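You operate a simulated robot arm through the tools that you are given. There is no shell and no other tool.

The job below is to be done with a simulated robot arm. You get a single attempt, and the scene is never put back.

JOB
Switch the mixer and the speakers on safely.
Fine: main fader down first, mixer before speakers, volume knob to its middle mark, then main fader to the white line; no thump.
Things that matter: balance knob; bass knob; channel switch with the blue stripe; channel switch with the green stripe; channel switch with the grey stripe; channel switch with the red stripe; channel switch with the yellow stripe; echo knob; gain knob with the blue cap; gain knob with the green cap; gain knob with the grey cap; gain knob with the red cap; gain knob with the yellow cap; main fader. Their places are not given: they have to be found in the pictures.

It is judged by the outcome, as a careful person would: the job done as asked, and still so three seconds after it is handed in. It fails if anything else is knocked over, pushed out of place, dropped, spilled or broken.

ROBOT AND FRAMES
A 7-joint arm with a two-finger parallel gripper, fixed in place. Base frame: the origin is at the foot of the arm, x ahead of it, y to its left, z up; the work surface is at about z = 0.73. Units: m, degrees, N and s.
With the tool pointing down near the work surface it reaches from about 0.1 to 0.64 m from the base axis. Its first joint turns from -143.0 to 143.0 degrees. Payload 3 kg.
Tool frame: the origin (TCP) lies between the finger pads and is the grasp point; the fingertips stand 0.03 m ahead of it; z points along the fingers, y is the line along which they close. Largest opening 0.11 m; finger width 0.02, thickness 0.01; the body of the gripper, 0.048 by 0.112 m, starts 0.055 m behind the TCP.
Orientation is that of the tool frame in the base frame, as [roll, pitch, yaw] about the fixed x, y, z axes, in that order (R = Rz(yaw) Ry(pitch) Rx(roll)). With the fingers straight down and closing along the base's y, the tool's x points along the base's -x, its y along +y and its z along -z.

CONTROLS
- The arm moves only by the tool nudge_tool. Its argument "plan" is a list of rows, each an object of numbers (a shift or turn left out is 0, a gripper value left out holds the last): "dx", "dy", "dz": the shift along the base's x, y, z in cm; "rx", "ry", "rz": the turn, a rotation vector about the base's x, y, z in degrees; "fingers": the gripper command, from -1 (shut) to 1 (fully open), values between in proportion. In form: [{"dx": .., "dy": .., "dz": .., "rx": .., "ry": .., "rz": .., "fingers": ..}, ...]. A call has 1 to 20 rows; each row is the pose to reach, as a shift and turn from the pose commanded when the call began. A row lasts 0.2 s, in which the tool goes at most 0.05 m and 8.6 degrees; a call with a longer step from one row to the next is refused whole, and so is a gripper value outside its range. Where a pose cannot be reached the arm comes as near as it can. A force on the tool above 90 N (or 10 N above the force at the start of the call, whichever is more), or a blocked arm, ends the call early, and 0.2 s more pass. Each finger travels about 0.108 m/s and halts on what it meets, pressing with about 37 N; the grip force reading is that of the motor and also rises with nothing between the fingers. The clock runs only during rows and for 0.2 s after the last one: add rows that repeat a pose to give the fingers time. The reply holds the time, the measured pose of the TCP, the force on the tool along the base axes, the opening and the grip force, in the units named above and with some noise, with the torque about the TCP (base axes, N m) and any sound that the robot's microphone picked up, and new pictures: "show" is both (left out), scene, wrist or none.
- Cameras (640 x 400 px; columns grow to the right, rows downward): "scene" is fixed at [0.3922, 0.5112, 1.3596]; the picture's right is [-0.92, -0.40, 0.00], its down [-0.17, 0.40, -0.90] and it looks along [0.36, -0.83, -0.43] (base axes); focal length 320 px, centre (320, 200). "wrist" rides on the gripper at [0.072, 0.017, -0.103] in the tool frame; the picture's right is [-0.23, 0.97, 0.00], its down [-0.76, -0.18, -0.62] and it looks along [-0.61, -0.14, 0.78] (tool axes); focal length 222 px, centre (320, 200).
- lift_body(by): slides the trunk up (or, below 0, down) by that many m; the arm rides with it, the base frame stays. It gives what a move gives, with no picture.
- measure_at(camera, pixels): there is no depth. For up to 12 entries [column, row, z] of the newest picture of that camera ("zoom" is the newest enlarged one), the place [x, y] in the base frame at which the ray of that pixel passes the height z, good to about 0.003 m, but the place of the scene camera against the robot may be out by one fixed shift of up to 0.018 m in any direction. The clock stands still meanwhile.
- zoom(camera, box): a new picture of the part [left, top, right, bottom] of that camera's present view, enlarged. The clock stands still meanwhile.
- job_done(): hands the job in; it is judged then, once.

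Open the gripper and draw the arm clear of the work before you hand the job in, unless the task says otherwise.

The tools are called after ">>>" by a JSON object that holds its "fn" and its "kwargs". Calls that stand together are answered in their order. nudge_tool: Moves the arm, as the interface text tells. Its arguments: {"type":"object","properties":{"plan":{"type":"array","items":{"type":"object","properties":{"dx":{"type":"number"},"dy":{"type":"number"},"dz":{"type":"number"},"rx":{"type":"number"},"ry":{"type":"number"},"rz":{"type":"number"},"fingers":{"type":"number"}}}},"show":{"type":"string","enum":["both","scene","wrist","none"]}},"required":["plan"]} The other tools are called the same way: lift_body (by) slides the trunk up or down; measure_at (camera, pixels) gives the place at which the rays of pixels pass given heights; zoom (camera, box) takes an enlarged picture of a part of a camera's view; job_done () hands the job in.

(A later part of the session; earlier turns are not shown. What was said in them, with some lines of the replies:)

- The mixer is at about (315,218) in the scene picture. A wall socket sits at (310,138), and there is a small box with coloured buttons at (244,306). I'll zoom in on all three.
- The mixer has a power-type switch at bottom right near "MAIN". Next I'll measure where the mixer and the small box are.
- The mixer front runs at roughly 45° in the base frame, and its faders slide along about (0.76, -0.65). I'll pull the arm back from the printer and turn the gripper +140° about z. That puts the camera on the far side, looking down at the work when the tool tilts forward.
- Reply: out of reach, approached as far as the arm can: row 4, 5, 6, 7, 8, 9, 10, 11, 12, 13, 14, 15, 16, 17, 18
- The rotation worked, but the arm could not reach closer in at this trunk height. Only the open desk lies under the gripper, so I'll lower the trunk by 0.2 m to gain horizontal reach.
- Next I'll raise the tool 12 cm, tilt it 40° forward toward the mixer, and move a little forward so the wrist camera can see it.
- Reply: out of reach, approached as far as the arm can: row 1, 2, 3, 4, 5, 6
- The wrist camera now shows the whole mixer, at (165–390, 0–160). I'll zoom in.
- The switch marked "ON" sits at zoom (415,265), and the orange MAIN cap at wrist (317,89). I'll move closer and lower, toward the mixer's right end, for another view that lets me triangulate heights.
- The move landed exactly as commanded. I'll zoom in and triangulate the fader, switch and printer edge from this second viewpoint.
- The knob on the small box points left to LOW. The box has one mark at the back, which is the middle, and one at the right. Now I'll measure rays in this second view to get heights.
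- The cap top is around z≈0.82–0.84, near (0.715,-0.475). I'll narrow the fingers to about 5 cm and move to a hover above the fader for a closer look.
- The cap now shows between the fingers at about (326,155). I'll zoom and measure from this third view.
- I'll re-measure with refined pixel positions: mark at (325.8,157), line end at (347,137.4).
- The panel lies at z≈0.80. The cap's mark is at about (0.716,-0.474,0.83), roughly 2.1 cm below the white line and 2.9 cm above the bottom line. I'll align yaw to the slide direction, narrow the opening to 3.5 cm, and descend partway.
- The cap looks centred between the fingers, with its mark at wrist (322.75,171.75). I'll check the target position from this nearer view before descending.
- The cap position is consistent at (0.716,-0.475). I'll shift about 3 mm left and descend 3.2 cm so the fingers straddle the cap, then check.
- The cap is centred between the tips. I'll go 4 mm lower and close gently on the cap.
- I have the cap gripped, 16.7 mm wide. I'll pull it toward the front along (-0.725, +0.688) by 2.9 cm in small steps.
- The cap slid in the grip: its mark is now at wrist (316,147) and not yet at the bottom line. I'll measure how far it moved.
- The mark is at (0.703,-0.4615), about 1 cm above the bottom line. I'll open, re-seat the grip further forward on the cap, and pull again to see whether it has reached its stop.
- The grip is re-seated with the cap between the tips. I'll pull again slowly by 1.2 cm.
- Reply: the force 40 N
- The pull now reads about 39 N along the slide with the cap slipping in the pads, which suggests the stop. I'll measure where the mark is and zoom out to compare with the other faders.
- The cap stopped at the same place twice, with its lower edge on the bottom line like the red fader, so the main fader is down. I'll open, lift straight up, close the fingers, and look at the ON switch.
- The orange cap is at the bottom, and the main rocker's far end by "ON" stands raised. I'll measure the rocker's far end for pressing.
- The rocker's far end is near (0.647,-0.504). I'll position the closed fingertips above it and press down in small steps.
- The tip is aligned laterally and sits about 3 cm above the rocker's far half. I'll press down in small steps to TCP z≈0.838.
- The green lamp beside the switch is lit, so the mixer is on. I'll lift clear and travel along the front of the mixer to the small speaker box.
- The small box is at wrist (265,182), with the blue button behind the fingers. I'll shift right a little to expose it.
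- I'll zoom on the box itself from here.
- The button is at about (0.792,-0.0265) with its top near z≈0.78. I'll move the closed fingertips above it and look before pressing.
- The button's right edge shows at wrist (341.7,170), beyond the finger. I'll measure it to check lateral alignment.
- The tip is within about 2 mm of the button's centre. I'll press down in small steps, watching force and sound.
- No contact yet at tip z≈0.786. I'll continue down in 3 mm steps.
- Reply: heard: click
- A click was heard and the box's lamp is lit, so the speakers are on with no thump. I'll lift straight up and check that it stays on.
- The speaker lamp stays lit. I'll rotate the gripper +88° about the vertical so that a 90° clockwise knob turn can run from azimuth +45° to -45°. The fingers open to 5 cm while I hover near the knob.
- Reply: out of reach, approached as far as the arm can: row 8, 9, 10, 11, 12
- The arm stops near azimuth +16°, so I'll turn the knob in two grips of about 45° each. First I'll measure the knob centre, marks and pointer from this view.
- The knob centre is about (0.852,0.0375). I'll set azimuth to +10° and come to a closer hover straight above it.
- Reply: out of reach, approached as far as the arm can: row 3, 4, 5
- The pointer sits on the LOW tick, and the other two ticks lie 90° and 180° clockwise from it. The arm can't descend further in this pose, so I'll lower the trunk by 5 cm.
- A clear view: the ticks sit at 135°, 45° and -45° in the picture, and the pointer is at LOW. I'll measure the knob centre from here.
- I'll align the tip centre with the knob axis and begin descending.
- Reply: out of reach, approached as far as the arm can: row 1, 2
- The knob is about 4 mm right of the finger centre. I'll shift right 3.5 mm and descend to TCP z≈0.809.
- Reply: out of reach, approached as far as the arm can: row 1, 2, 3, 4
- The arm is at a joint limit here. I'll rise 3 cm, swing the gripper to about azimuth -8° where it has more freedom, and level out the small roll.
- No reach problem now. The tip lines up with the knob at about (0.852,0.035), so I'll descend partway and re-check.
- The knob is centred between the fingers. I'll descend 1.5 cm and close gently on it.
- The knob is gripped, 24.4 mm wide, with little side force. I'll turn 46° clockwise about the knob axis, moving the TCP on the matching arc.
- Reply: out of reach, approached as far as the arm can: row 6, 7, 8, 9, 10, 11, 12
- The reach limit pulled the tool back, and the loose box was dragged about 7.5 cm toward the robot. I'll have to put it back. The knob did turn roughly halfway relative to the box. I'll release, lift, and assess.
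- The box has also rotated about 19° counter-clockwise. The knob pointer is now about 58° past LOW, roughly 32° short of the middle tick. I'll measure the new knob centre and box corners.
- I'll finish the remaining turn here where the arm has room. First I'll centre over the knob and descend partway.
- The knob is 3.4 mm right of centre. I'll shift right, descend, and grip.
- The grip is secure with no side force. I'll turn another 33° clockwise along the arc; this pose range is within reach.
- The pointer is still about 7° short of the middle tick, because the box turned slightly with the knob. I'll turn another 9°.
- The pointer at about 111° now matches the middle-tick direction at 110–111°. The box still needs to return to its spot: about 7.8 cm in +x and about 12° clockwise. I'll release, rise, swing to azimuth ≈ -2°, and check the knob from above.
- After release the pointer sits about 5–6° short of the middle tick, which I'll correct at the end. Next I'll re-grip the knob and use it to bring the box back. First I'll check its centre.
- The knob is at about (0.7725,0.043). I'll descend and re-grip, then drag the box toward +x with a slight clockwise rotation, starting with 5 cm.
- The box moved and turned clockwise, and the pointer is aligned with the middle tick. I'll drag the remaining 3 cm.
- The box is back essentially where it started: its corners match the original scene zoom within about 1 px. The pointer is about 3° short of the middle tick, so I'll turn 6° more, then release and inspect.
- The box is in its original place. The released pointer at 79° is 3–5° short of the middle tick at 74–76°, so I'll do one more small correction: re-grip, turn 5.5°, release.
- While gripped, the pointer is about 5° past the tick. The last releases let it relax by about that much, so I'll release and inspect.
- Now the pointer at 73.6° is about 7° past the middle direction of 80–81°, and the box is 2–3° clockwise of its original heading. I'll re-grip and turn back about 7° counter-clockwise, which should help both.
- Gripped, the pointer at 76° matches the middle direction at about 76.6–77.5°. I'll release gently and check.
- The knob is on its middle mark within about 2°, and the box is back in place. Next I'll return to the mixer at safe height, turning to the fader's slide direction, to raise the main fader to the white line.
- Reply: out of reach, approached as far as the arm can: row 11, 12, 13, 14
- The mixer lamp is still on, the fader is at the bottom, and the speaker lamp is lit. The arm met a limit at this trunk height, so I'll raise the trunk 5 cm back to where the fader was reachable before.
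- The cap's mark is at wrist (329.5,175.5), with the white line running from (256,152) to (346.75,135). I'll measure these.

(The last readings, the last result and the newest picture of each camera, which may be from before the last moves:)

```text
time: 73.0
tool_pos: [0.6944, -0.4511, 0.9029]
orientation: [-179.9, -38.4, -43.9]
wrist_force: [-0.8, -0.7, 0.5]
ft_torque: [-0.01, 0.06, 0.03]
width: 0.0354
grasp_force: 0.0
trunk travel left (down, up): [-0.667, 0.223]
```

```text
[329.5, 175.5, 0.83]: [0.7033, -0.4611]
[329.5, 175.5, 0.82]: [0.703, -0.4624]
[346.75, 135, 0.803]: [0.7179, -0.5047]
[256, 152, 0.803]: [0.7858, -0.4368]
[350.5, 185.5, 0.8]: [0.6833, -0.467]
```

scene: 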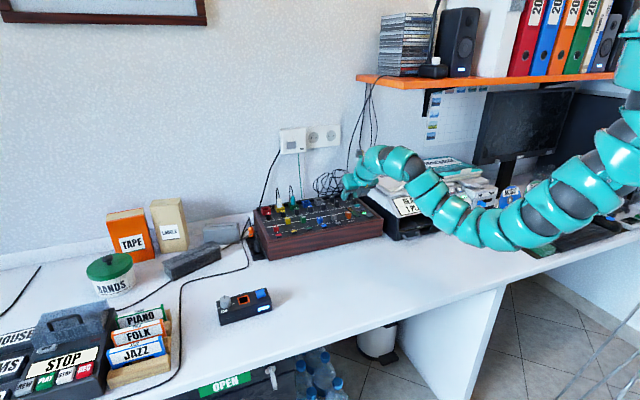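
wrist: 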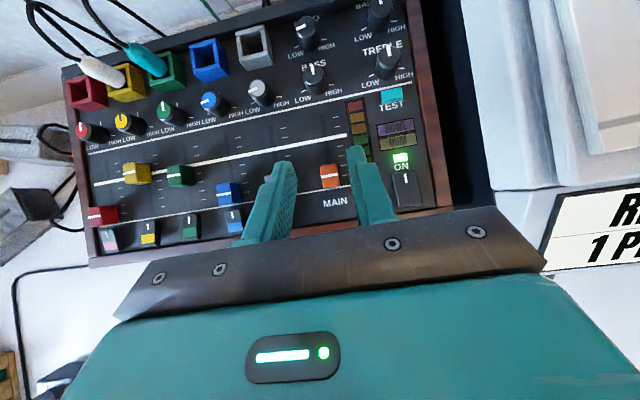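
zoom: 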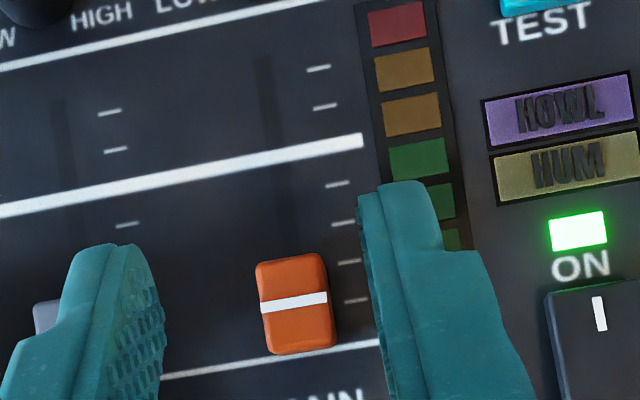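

The mark must travel about 4.1 cm along roughly (0.71,-0.70) to the white line. I'll descend over the cap.

>>> {"fn": "nudge_tool", "kwargs": {"plan": [{"dx": -0.07, "dy": -0.07, "dz": -1.5}, {"dx": -0.07, "dy": -0.07, "dz": -3}, {"dx": -0.07, "dy": -0.07, "dz": -4.5}, {"dx": -0.07, "dy": -0.07, "dz": -6}, {"dx": -0.07, "dy": -0.07, "dz": -6}], "show": "wrist"}}

>>> {"fn": "zoom", "kwargs": {"camera": "wrist", "box": [256, 100, 416, 200]}}

```text
time: 74.2
tool_pos: [0.6933, -0.4518, 0.8402]
orientation: [-179.9, -38.4, -43.7]
wrist_force: [-0.6, -0.1, 0.1]
ft_torque: [0.0, 0.0, 0.01]
width: 0.035
grasp_force: 0.2
trunk travel left (down, up): [-0.667, 0.223]
```

wrist: 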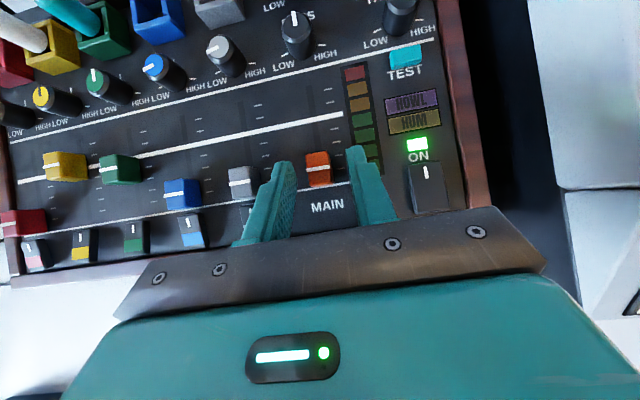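

```text
4.00 times, centred on (336, 150) of wrist
```

zoom: 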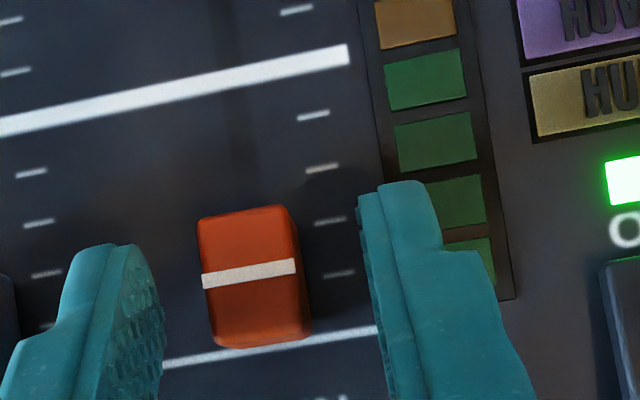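

The cap is centred. I'll grip it and push upward slowly, 2.5 cm first.

>>> {"fn": "nudge_tool", "kwargs": {"plan": [{"dz": -0.3}, {"dz": -0.3, "fingers": -0.6}, {"dz": -0.3, "fingers": -0.75}, {"dz": -0.3, "fingers": -0.85}, {"dz": -0.3, "fingers": -0.85}, {"dz": -0.3, "dx": 0.29, "dy": -0.28}, {"dz": -0.3, "dx": 0.57, "dy": -0.56}, {"dz": -0.3, "dx": 0.86, "dy": -0.84}, {"dz": -0.3, "dx": 1.15, "dy": -1.12}, {"dz": -0.3, "dx": 1.43, "dy": -1.4}, {"dz": -0.3, "dx": 1.79, "dy": -1.75}, {"dz": -0.3, "dx": 1.79, "dy": -1.75}], "show": "wrist"}}

>>> {"fn": "zoom", "kwargs": {"camera": "wrist", "box": [256, 100, 416, 200]}}

```text
time: 76.8
tool_pos: [0.7115, -0.4684, 0.8392]
orientation: [-180.0, -38.5, -43.8]
wrist_force: [8.9, 8.9, 0.7]
ft_torque: [0.48, -0.19, -0.72]
width: 0.0161
grasp_force: 44.8
trunk travel left (down, up): [-0.667, 0.223]
```

wrist: 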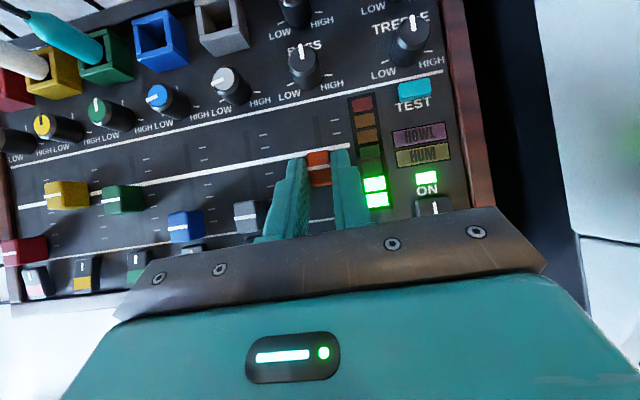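

```text
4.00 times, centred on (336, 150) of wrist
```

zoom: 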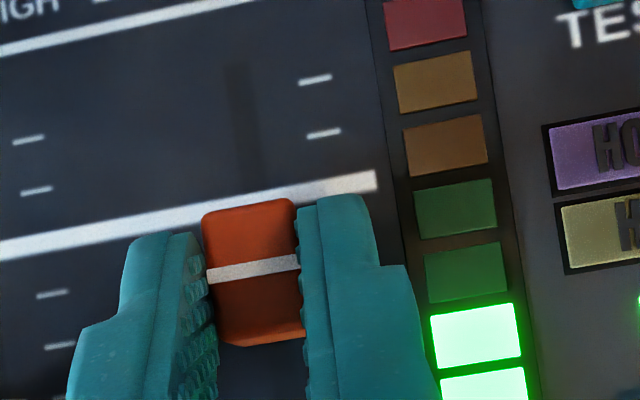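

The meter's first LEDs have lit. The mark is at wrist (319.25,167), with the line at (256,162.5)–(350,145.25). I'll measure the remaining distance.

>>> {"fn": "measure_at", "kwargs": {"camera": "wrist", "pixels": [[319.25, 167, 0.83], [319.25, 167, 0.825], [350, 145.25, 0.803], [256, 162.5, 0.803]]}}

```text
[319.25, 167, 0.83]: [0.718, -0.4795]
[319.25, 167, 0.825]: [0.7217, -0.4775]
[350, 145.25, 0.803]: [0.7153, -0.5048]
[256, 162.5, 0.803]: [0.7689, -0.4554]
```

About 1.6 cm remains. I'll push that distance with a slight leftward correction to relieve the side force.

>>> {"fn": "nudge_tool", "kwargs": {"plan": [{"dx": 0.3, "dy": -0.22}, {"dx": 0.6, "dy": -0.5}, {"dx": 0.9, "dy": -0.79}, {"dx": 1.2, "dy": -1.07}, {"dx": 1.2, "dy": -1.07}], "show": "wrist"}}

>>> {"fn": "zoom", "kwargs": {"camera": "wrist", "box": [256, 100, 416, 200]}}

```text
time: 78.0
tool_pos: [0.7228, -0.4802, 0.8386]
orientation: [179.9, -38.4, -43.7]
wrist_force: [6.7, 8.2, -1.7]
ft_torque: [0.54, -0.07, -0.76]
width: 0.0158
grasp_force: 45.2
trunk travel left (down, up): [-0.667, 0.223]
```

wrist: 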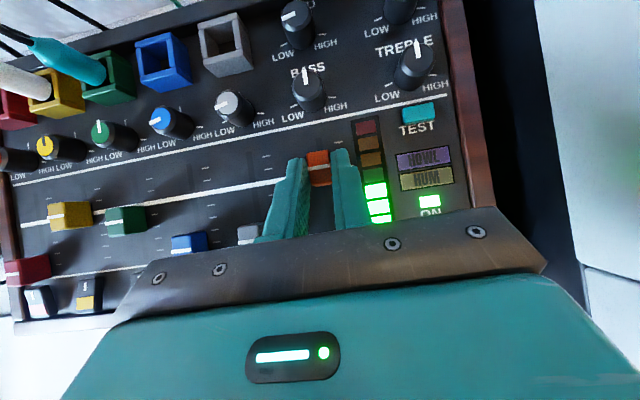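

```text
4.00 times, centred on (336, 150) of wrist
```

zoom: 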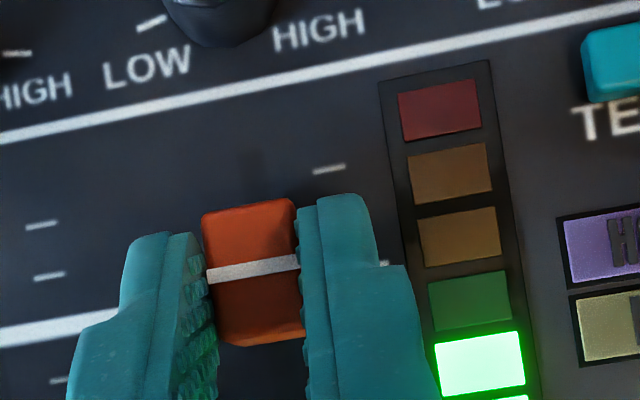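

By projection, the mark now coincides with the white line within about 1 mm, and the slide-direction force is near zero. I'll release, lift, and verify.

>>> {"fn": "nudge_tool", "kwargs": {"plan": [{"fingers": -0.7}, {"fingers": -0.5}, {"fingers": -0.36}, {"dz": 2, "fingers": -0.36}, {"dz": 4, "fingers": -0.36}, {"dz": 7, "fingers": -0.36}, {"dz": 7, "dx": -1.5, "dy": 1.5, "fingers": -0.36}, {"dz": 7, "dx": -3, "dy": 3, "fingers": -0.36}, {"dz": 7, "dx": -3, "dy": 3, "fingers": -0.36}]}}

>>> {"fn": "zoom", "kwargs": {"camera": "wrist", "box": [256, 80, 416, 180]}}

>>> {"fn": "zoom", "kwargs": {"camera": "scene", "box": [256, 180, 384, 260]}}

```text
time: 80.0
tool_pos: [0.6933, -0.4503, 0.9095]
orientation: [-179.9, -38.2, -43.7]
wrist_force: [-0.4, 0.0, -0.8]
ft_torque: [0.0, 0.05, -0.01]
width: 0.0354
grasp_force: 0.0
trunk travel left (down, up): [-0.667, 0.223]
```

scene: 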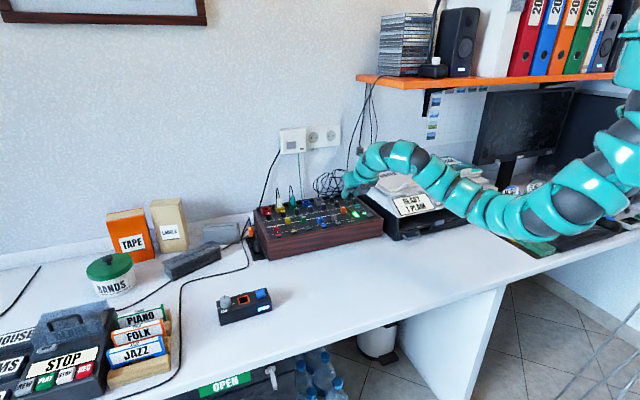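
wrist: 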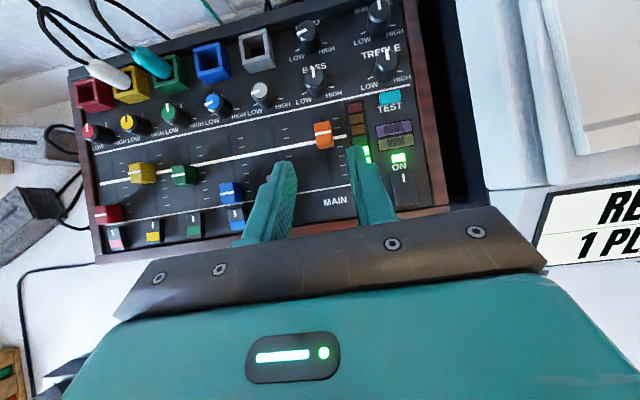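

```text
4.00 times, centred on (336, 130) of wrist
```

zoom: 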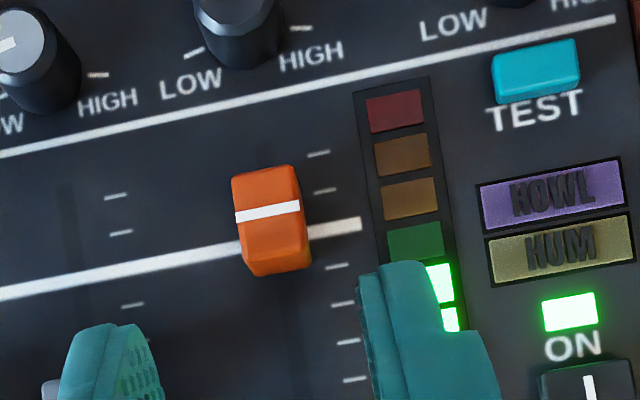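

```text
5.00 times, centred on (320, 220) of scene
```

zoom: 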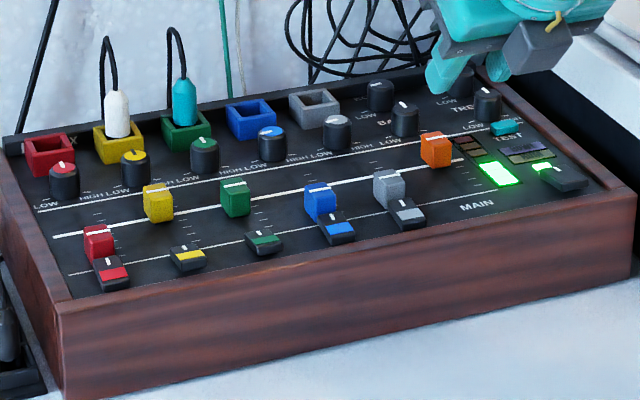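

The mark is at wrist (323,132.75), with the line through (256,153.25) and (346.5,136.25). I'll do a final numeric check.

>>> {"fn": "measure_at", "kwargs": {"camera": "wrist", "pixels": [[323, 132.75, 0.83], [323, 132.75, 0.825], [346.5, 136.25, 0.803], [256, 153.25, 0.803], [326, 147.5, 0.805]]}}

>>> {"fn": "zoom", "kwargs": {"camera": "scene", "box": [330, 195, 378, 225]}}

>>> {"fn": "zoom", "kwargs": {"camera": "scene", "box": [200, 270, 296, 330]}}

```text
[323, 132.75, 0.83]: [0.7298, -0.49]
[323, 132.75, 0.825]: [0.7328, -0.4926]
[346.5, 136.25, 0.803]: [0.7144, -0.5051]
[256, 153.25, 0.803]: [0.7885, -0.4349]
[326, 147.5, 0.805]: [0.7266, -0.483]
```

```text
13.33 times, centred on (354, 210) of scene
```

zoom: 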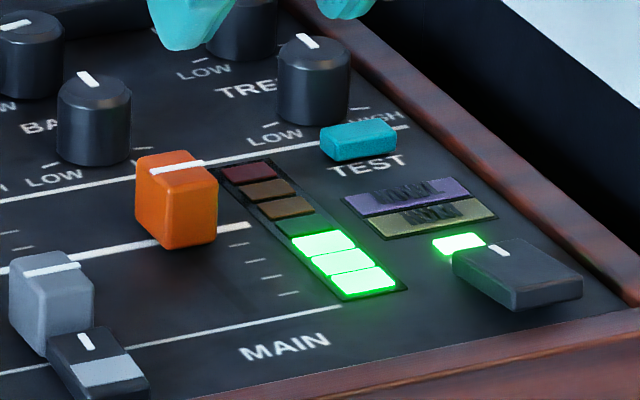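

```text
6.67 times, centred on (248, 300) of scene
```

zoom: 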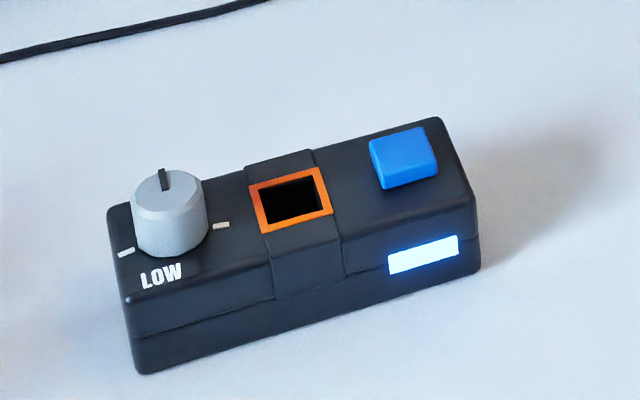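

The meter reads three greens and all lamps are on. To rule out parallax on the mark-to-line check, I'll bring the camera almost straight above the cap, fingers opened wider and staying high.

>>> {"fn": "nudge_tool", "kwargs": {"plan": [{"dx": 1.2, "dy": -0.6, "dz": 0.5, "fingers": 0.3}, {"dx": 2.4, "dy": -1.3, "dz": 0.5, "fingers": 0.3}, {"dx": 3.6, "dy": -2, "dz": 0.5, "fingers": 0.3}, {"dx": 3.6, "dy": -2, "dz": 0.5, "fingers": 0.3}], "show": "wrist"}}

>>> {"fn": "zoom", "kwargs": {"camera": "wrist", "box": [276, 130, 404, 210]}}

```text
time: 81.0
tool_pos: [0.7295, -0.4706, 0.9154]
orientation: [-179.9, -38.4, -43.7]
wrist_force: [1.0, 0.0, -0.5]
ft_torque: [0.0, -0.03, 0.0]
width: 0.0713
grasp_force: 0.0
trunk travel left (down, up): [-0.667, 0.223]
```

wrist: 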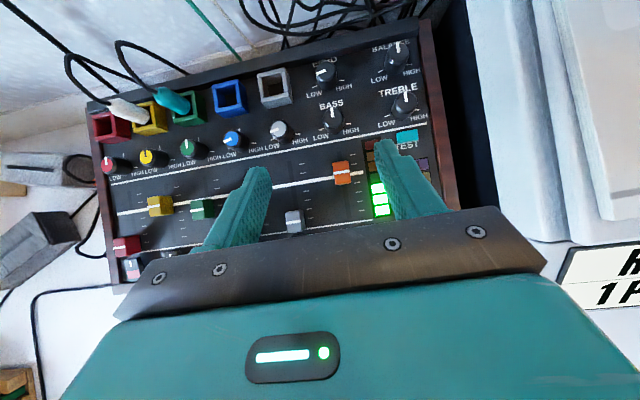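

```text
5.00 times, centred on (340, 170) of wrist
```

zoom: 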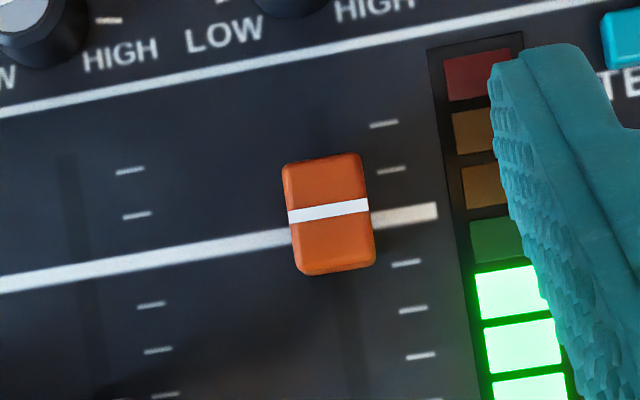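

Near-vertical, the mark projects within about 1 mm of the white line, so the fader is set. I'll open the gripper and retract up and back, clear of everything, for a last look.

>>> {"fn": "nudge_tool", "kwargs": {"plan": [{"dz": 3}, {"dz": 6, "dx": -1, "dy": 1}, {"dz": 9, "dx": -4, "dy": 3.5, "fingers": 0.6}, {"dz": 11, "dx": -7, "dy": 6, "fingers": 1}, {"dz": 13, "dx": -10, "dy": 8, "fingers": 1}, {"dz": 14, "dx": -13, "dy": 10, "fingers": 1}, {"dz": 14, "dx": -13, "dy": 10, "fingers": 1}]}}

>>> {"fn": "zoom", "kwargs": {"camera": "wrist", "box": [140, 0, 400, 162]}}

>>> {"fn": "zoom", "kwargs": {"camera": "scene", "box": [180, 190, 404, 330]}}

```text
time: 82.6
tool_pos: [0.5959, -0.3867, 1.0363]
orientation: [-179.1, -38.7, -43.8]
wrist_force: [0.6, 0.4, 0.1]
ft_torque: [0.0, 0.01, 0.0]
width: 0.1101
grasp_force: 0.1
out of reach, approached as far as the arm can: row 5, 6, 7
trunk travel left (down, up): [-0.667, 0.223]
```

scene: 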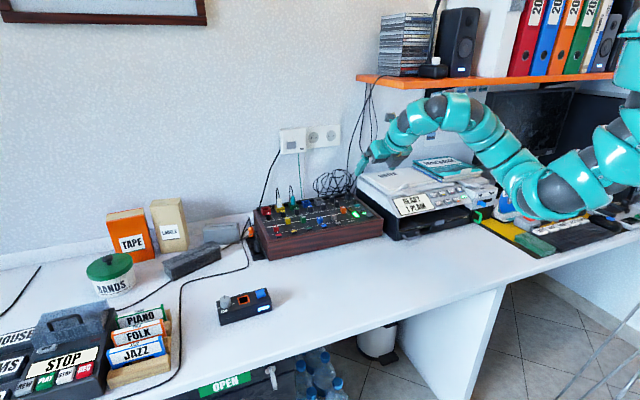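
wrist: 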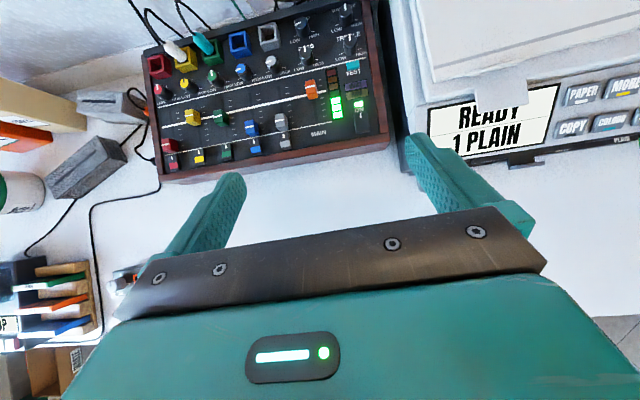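

```text
2.46 times, centred on (270, 81) of wrist
```

zoom: 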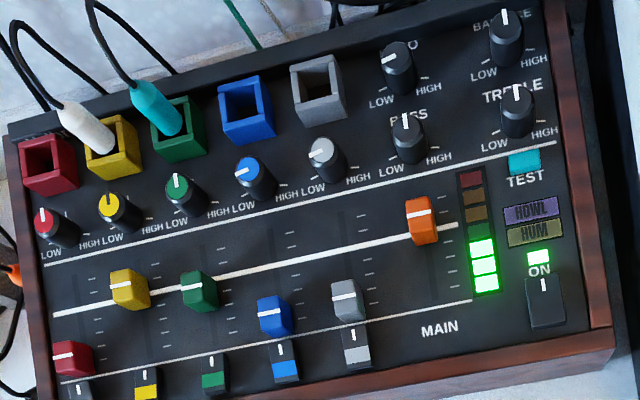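

```text
2.86 times, centred on (292, 260) of scene
```

zoom: 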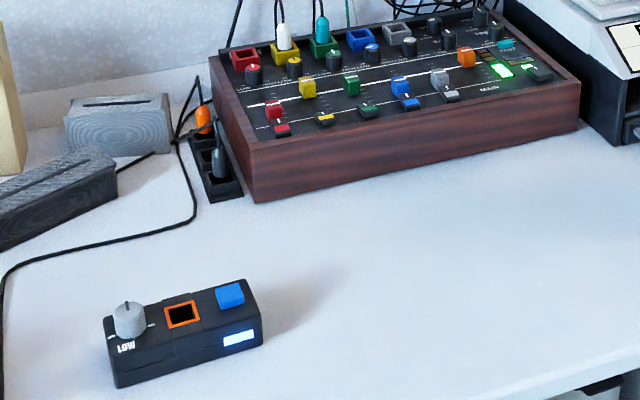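

The mixer lamp and meter are lit, and HOWL and HUM are dark. The main fader is on the white line, the other mixer controls are unchanged, the speaker box is lit with its knob at the middle mark, and the arm is clear with the gripper open. I'm handing it in.

>>> {"fn": "job_done", "kwargs": {}}

```text
The job is handed in.
```

The mixer and speakers are on, switched in the order you asked for, and I heard no thump. The only sound was the click of the speaker button.

- **Main fader:** I moved it fully down first, then at the end to the white line, within about 1–2 mm.
- **Mixer:** I pressed its ON switch and the green lamp lit. The meter shows three green lights, and the HOWL and HUM lamps are dark.
- **Speakers:** After the mixer, I pressed the blue button on the small box and its front lamp lit.
- **Volume knob:** It points at its middle mark, within about 2°.

**Speaker box moved:** While I was turning the knob, the arm hit its reach limit and dragged the loose speaker box about 7.5 cm, rotating it roughly 19°. I slid it back, and in the pictures it now sits within a few millimetres and a couple of degrees of where it started.

The other mixer controls look unchanged in the final pictures. The gripper is open and the arm is drawn clear.
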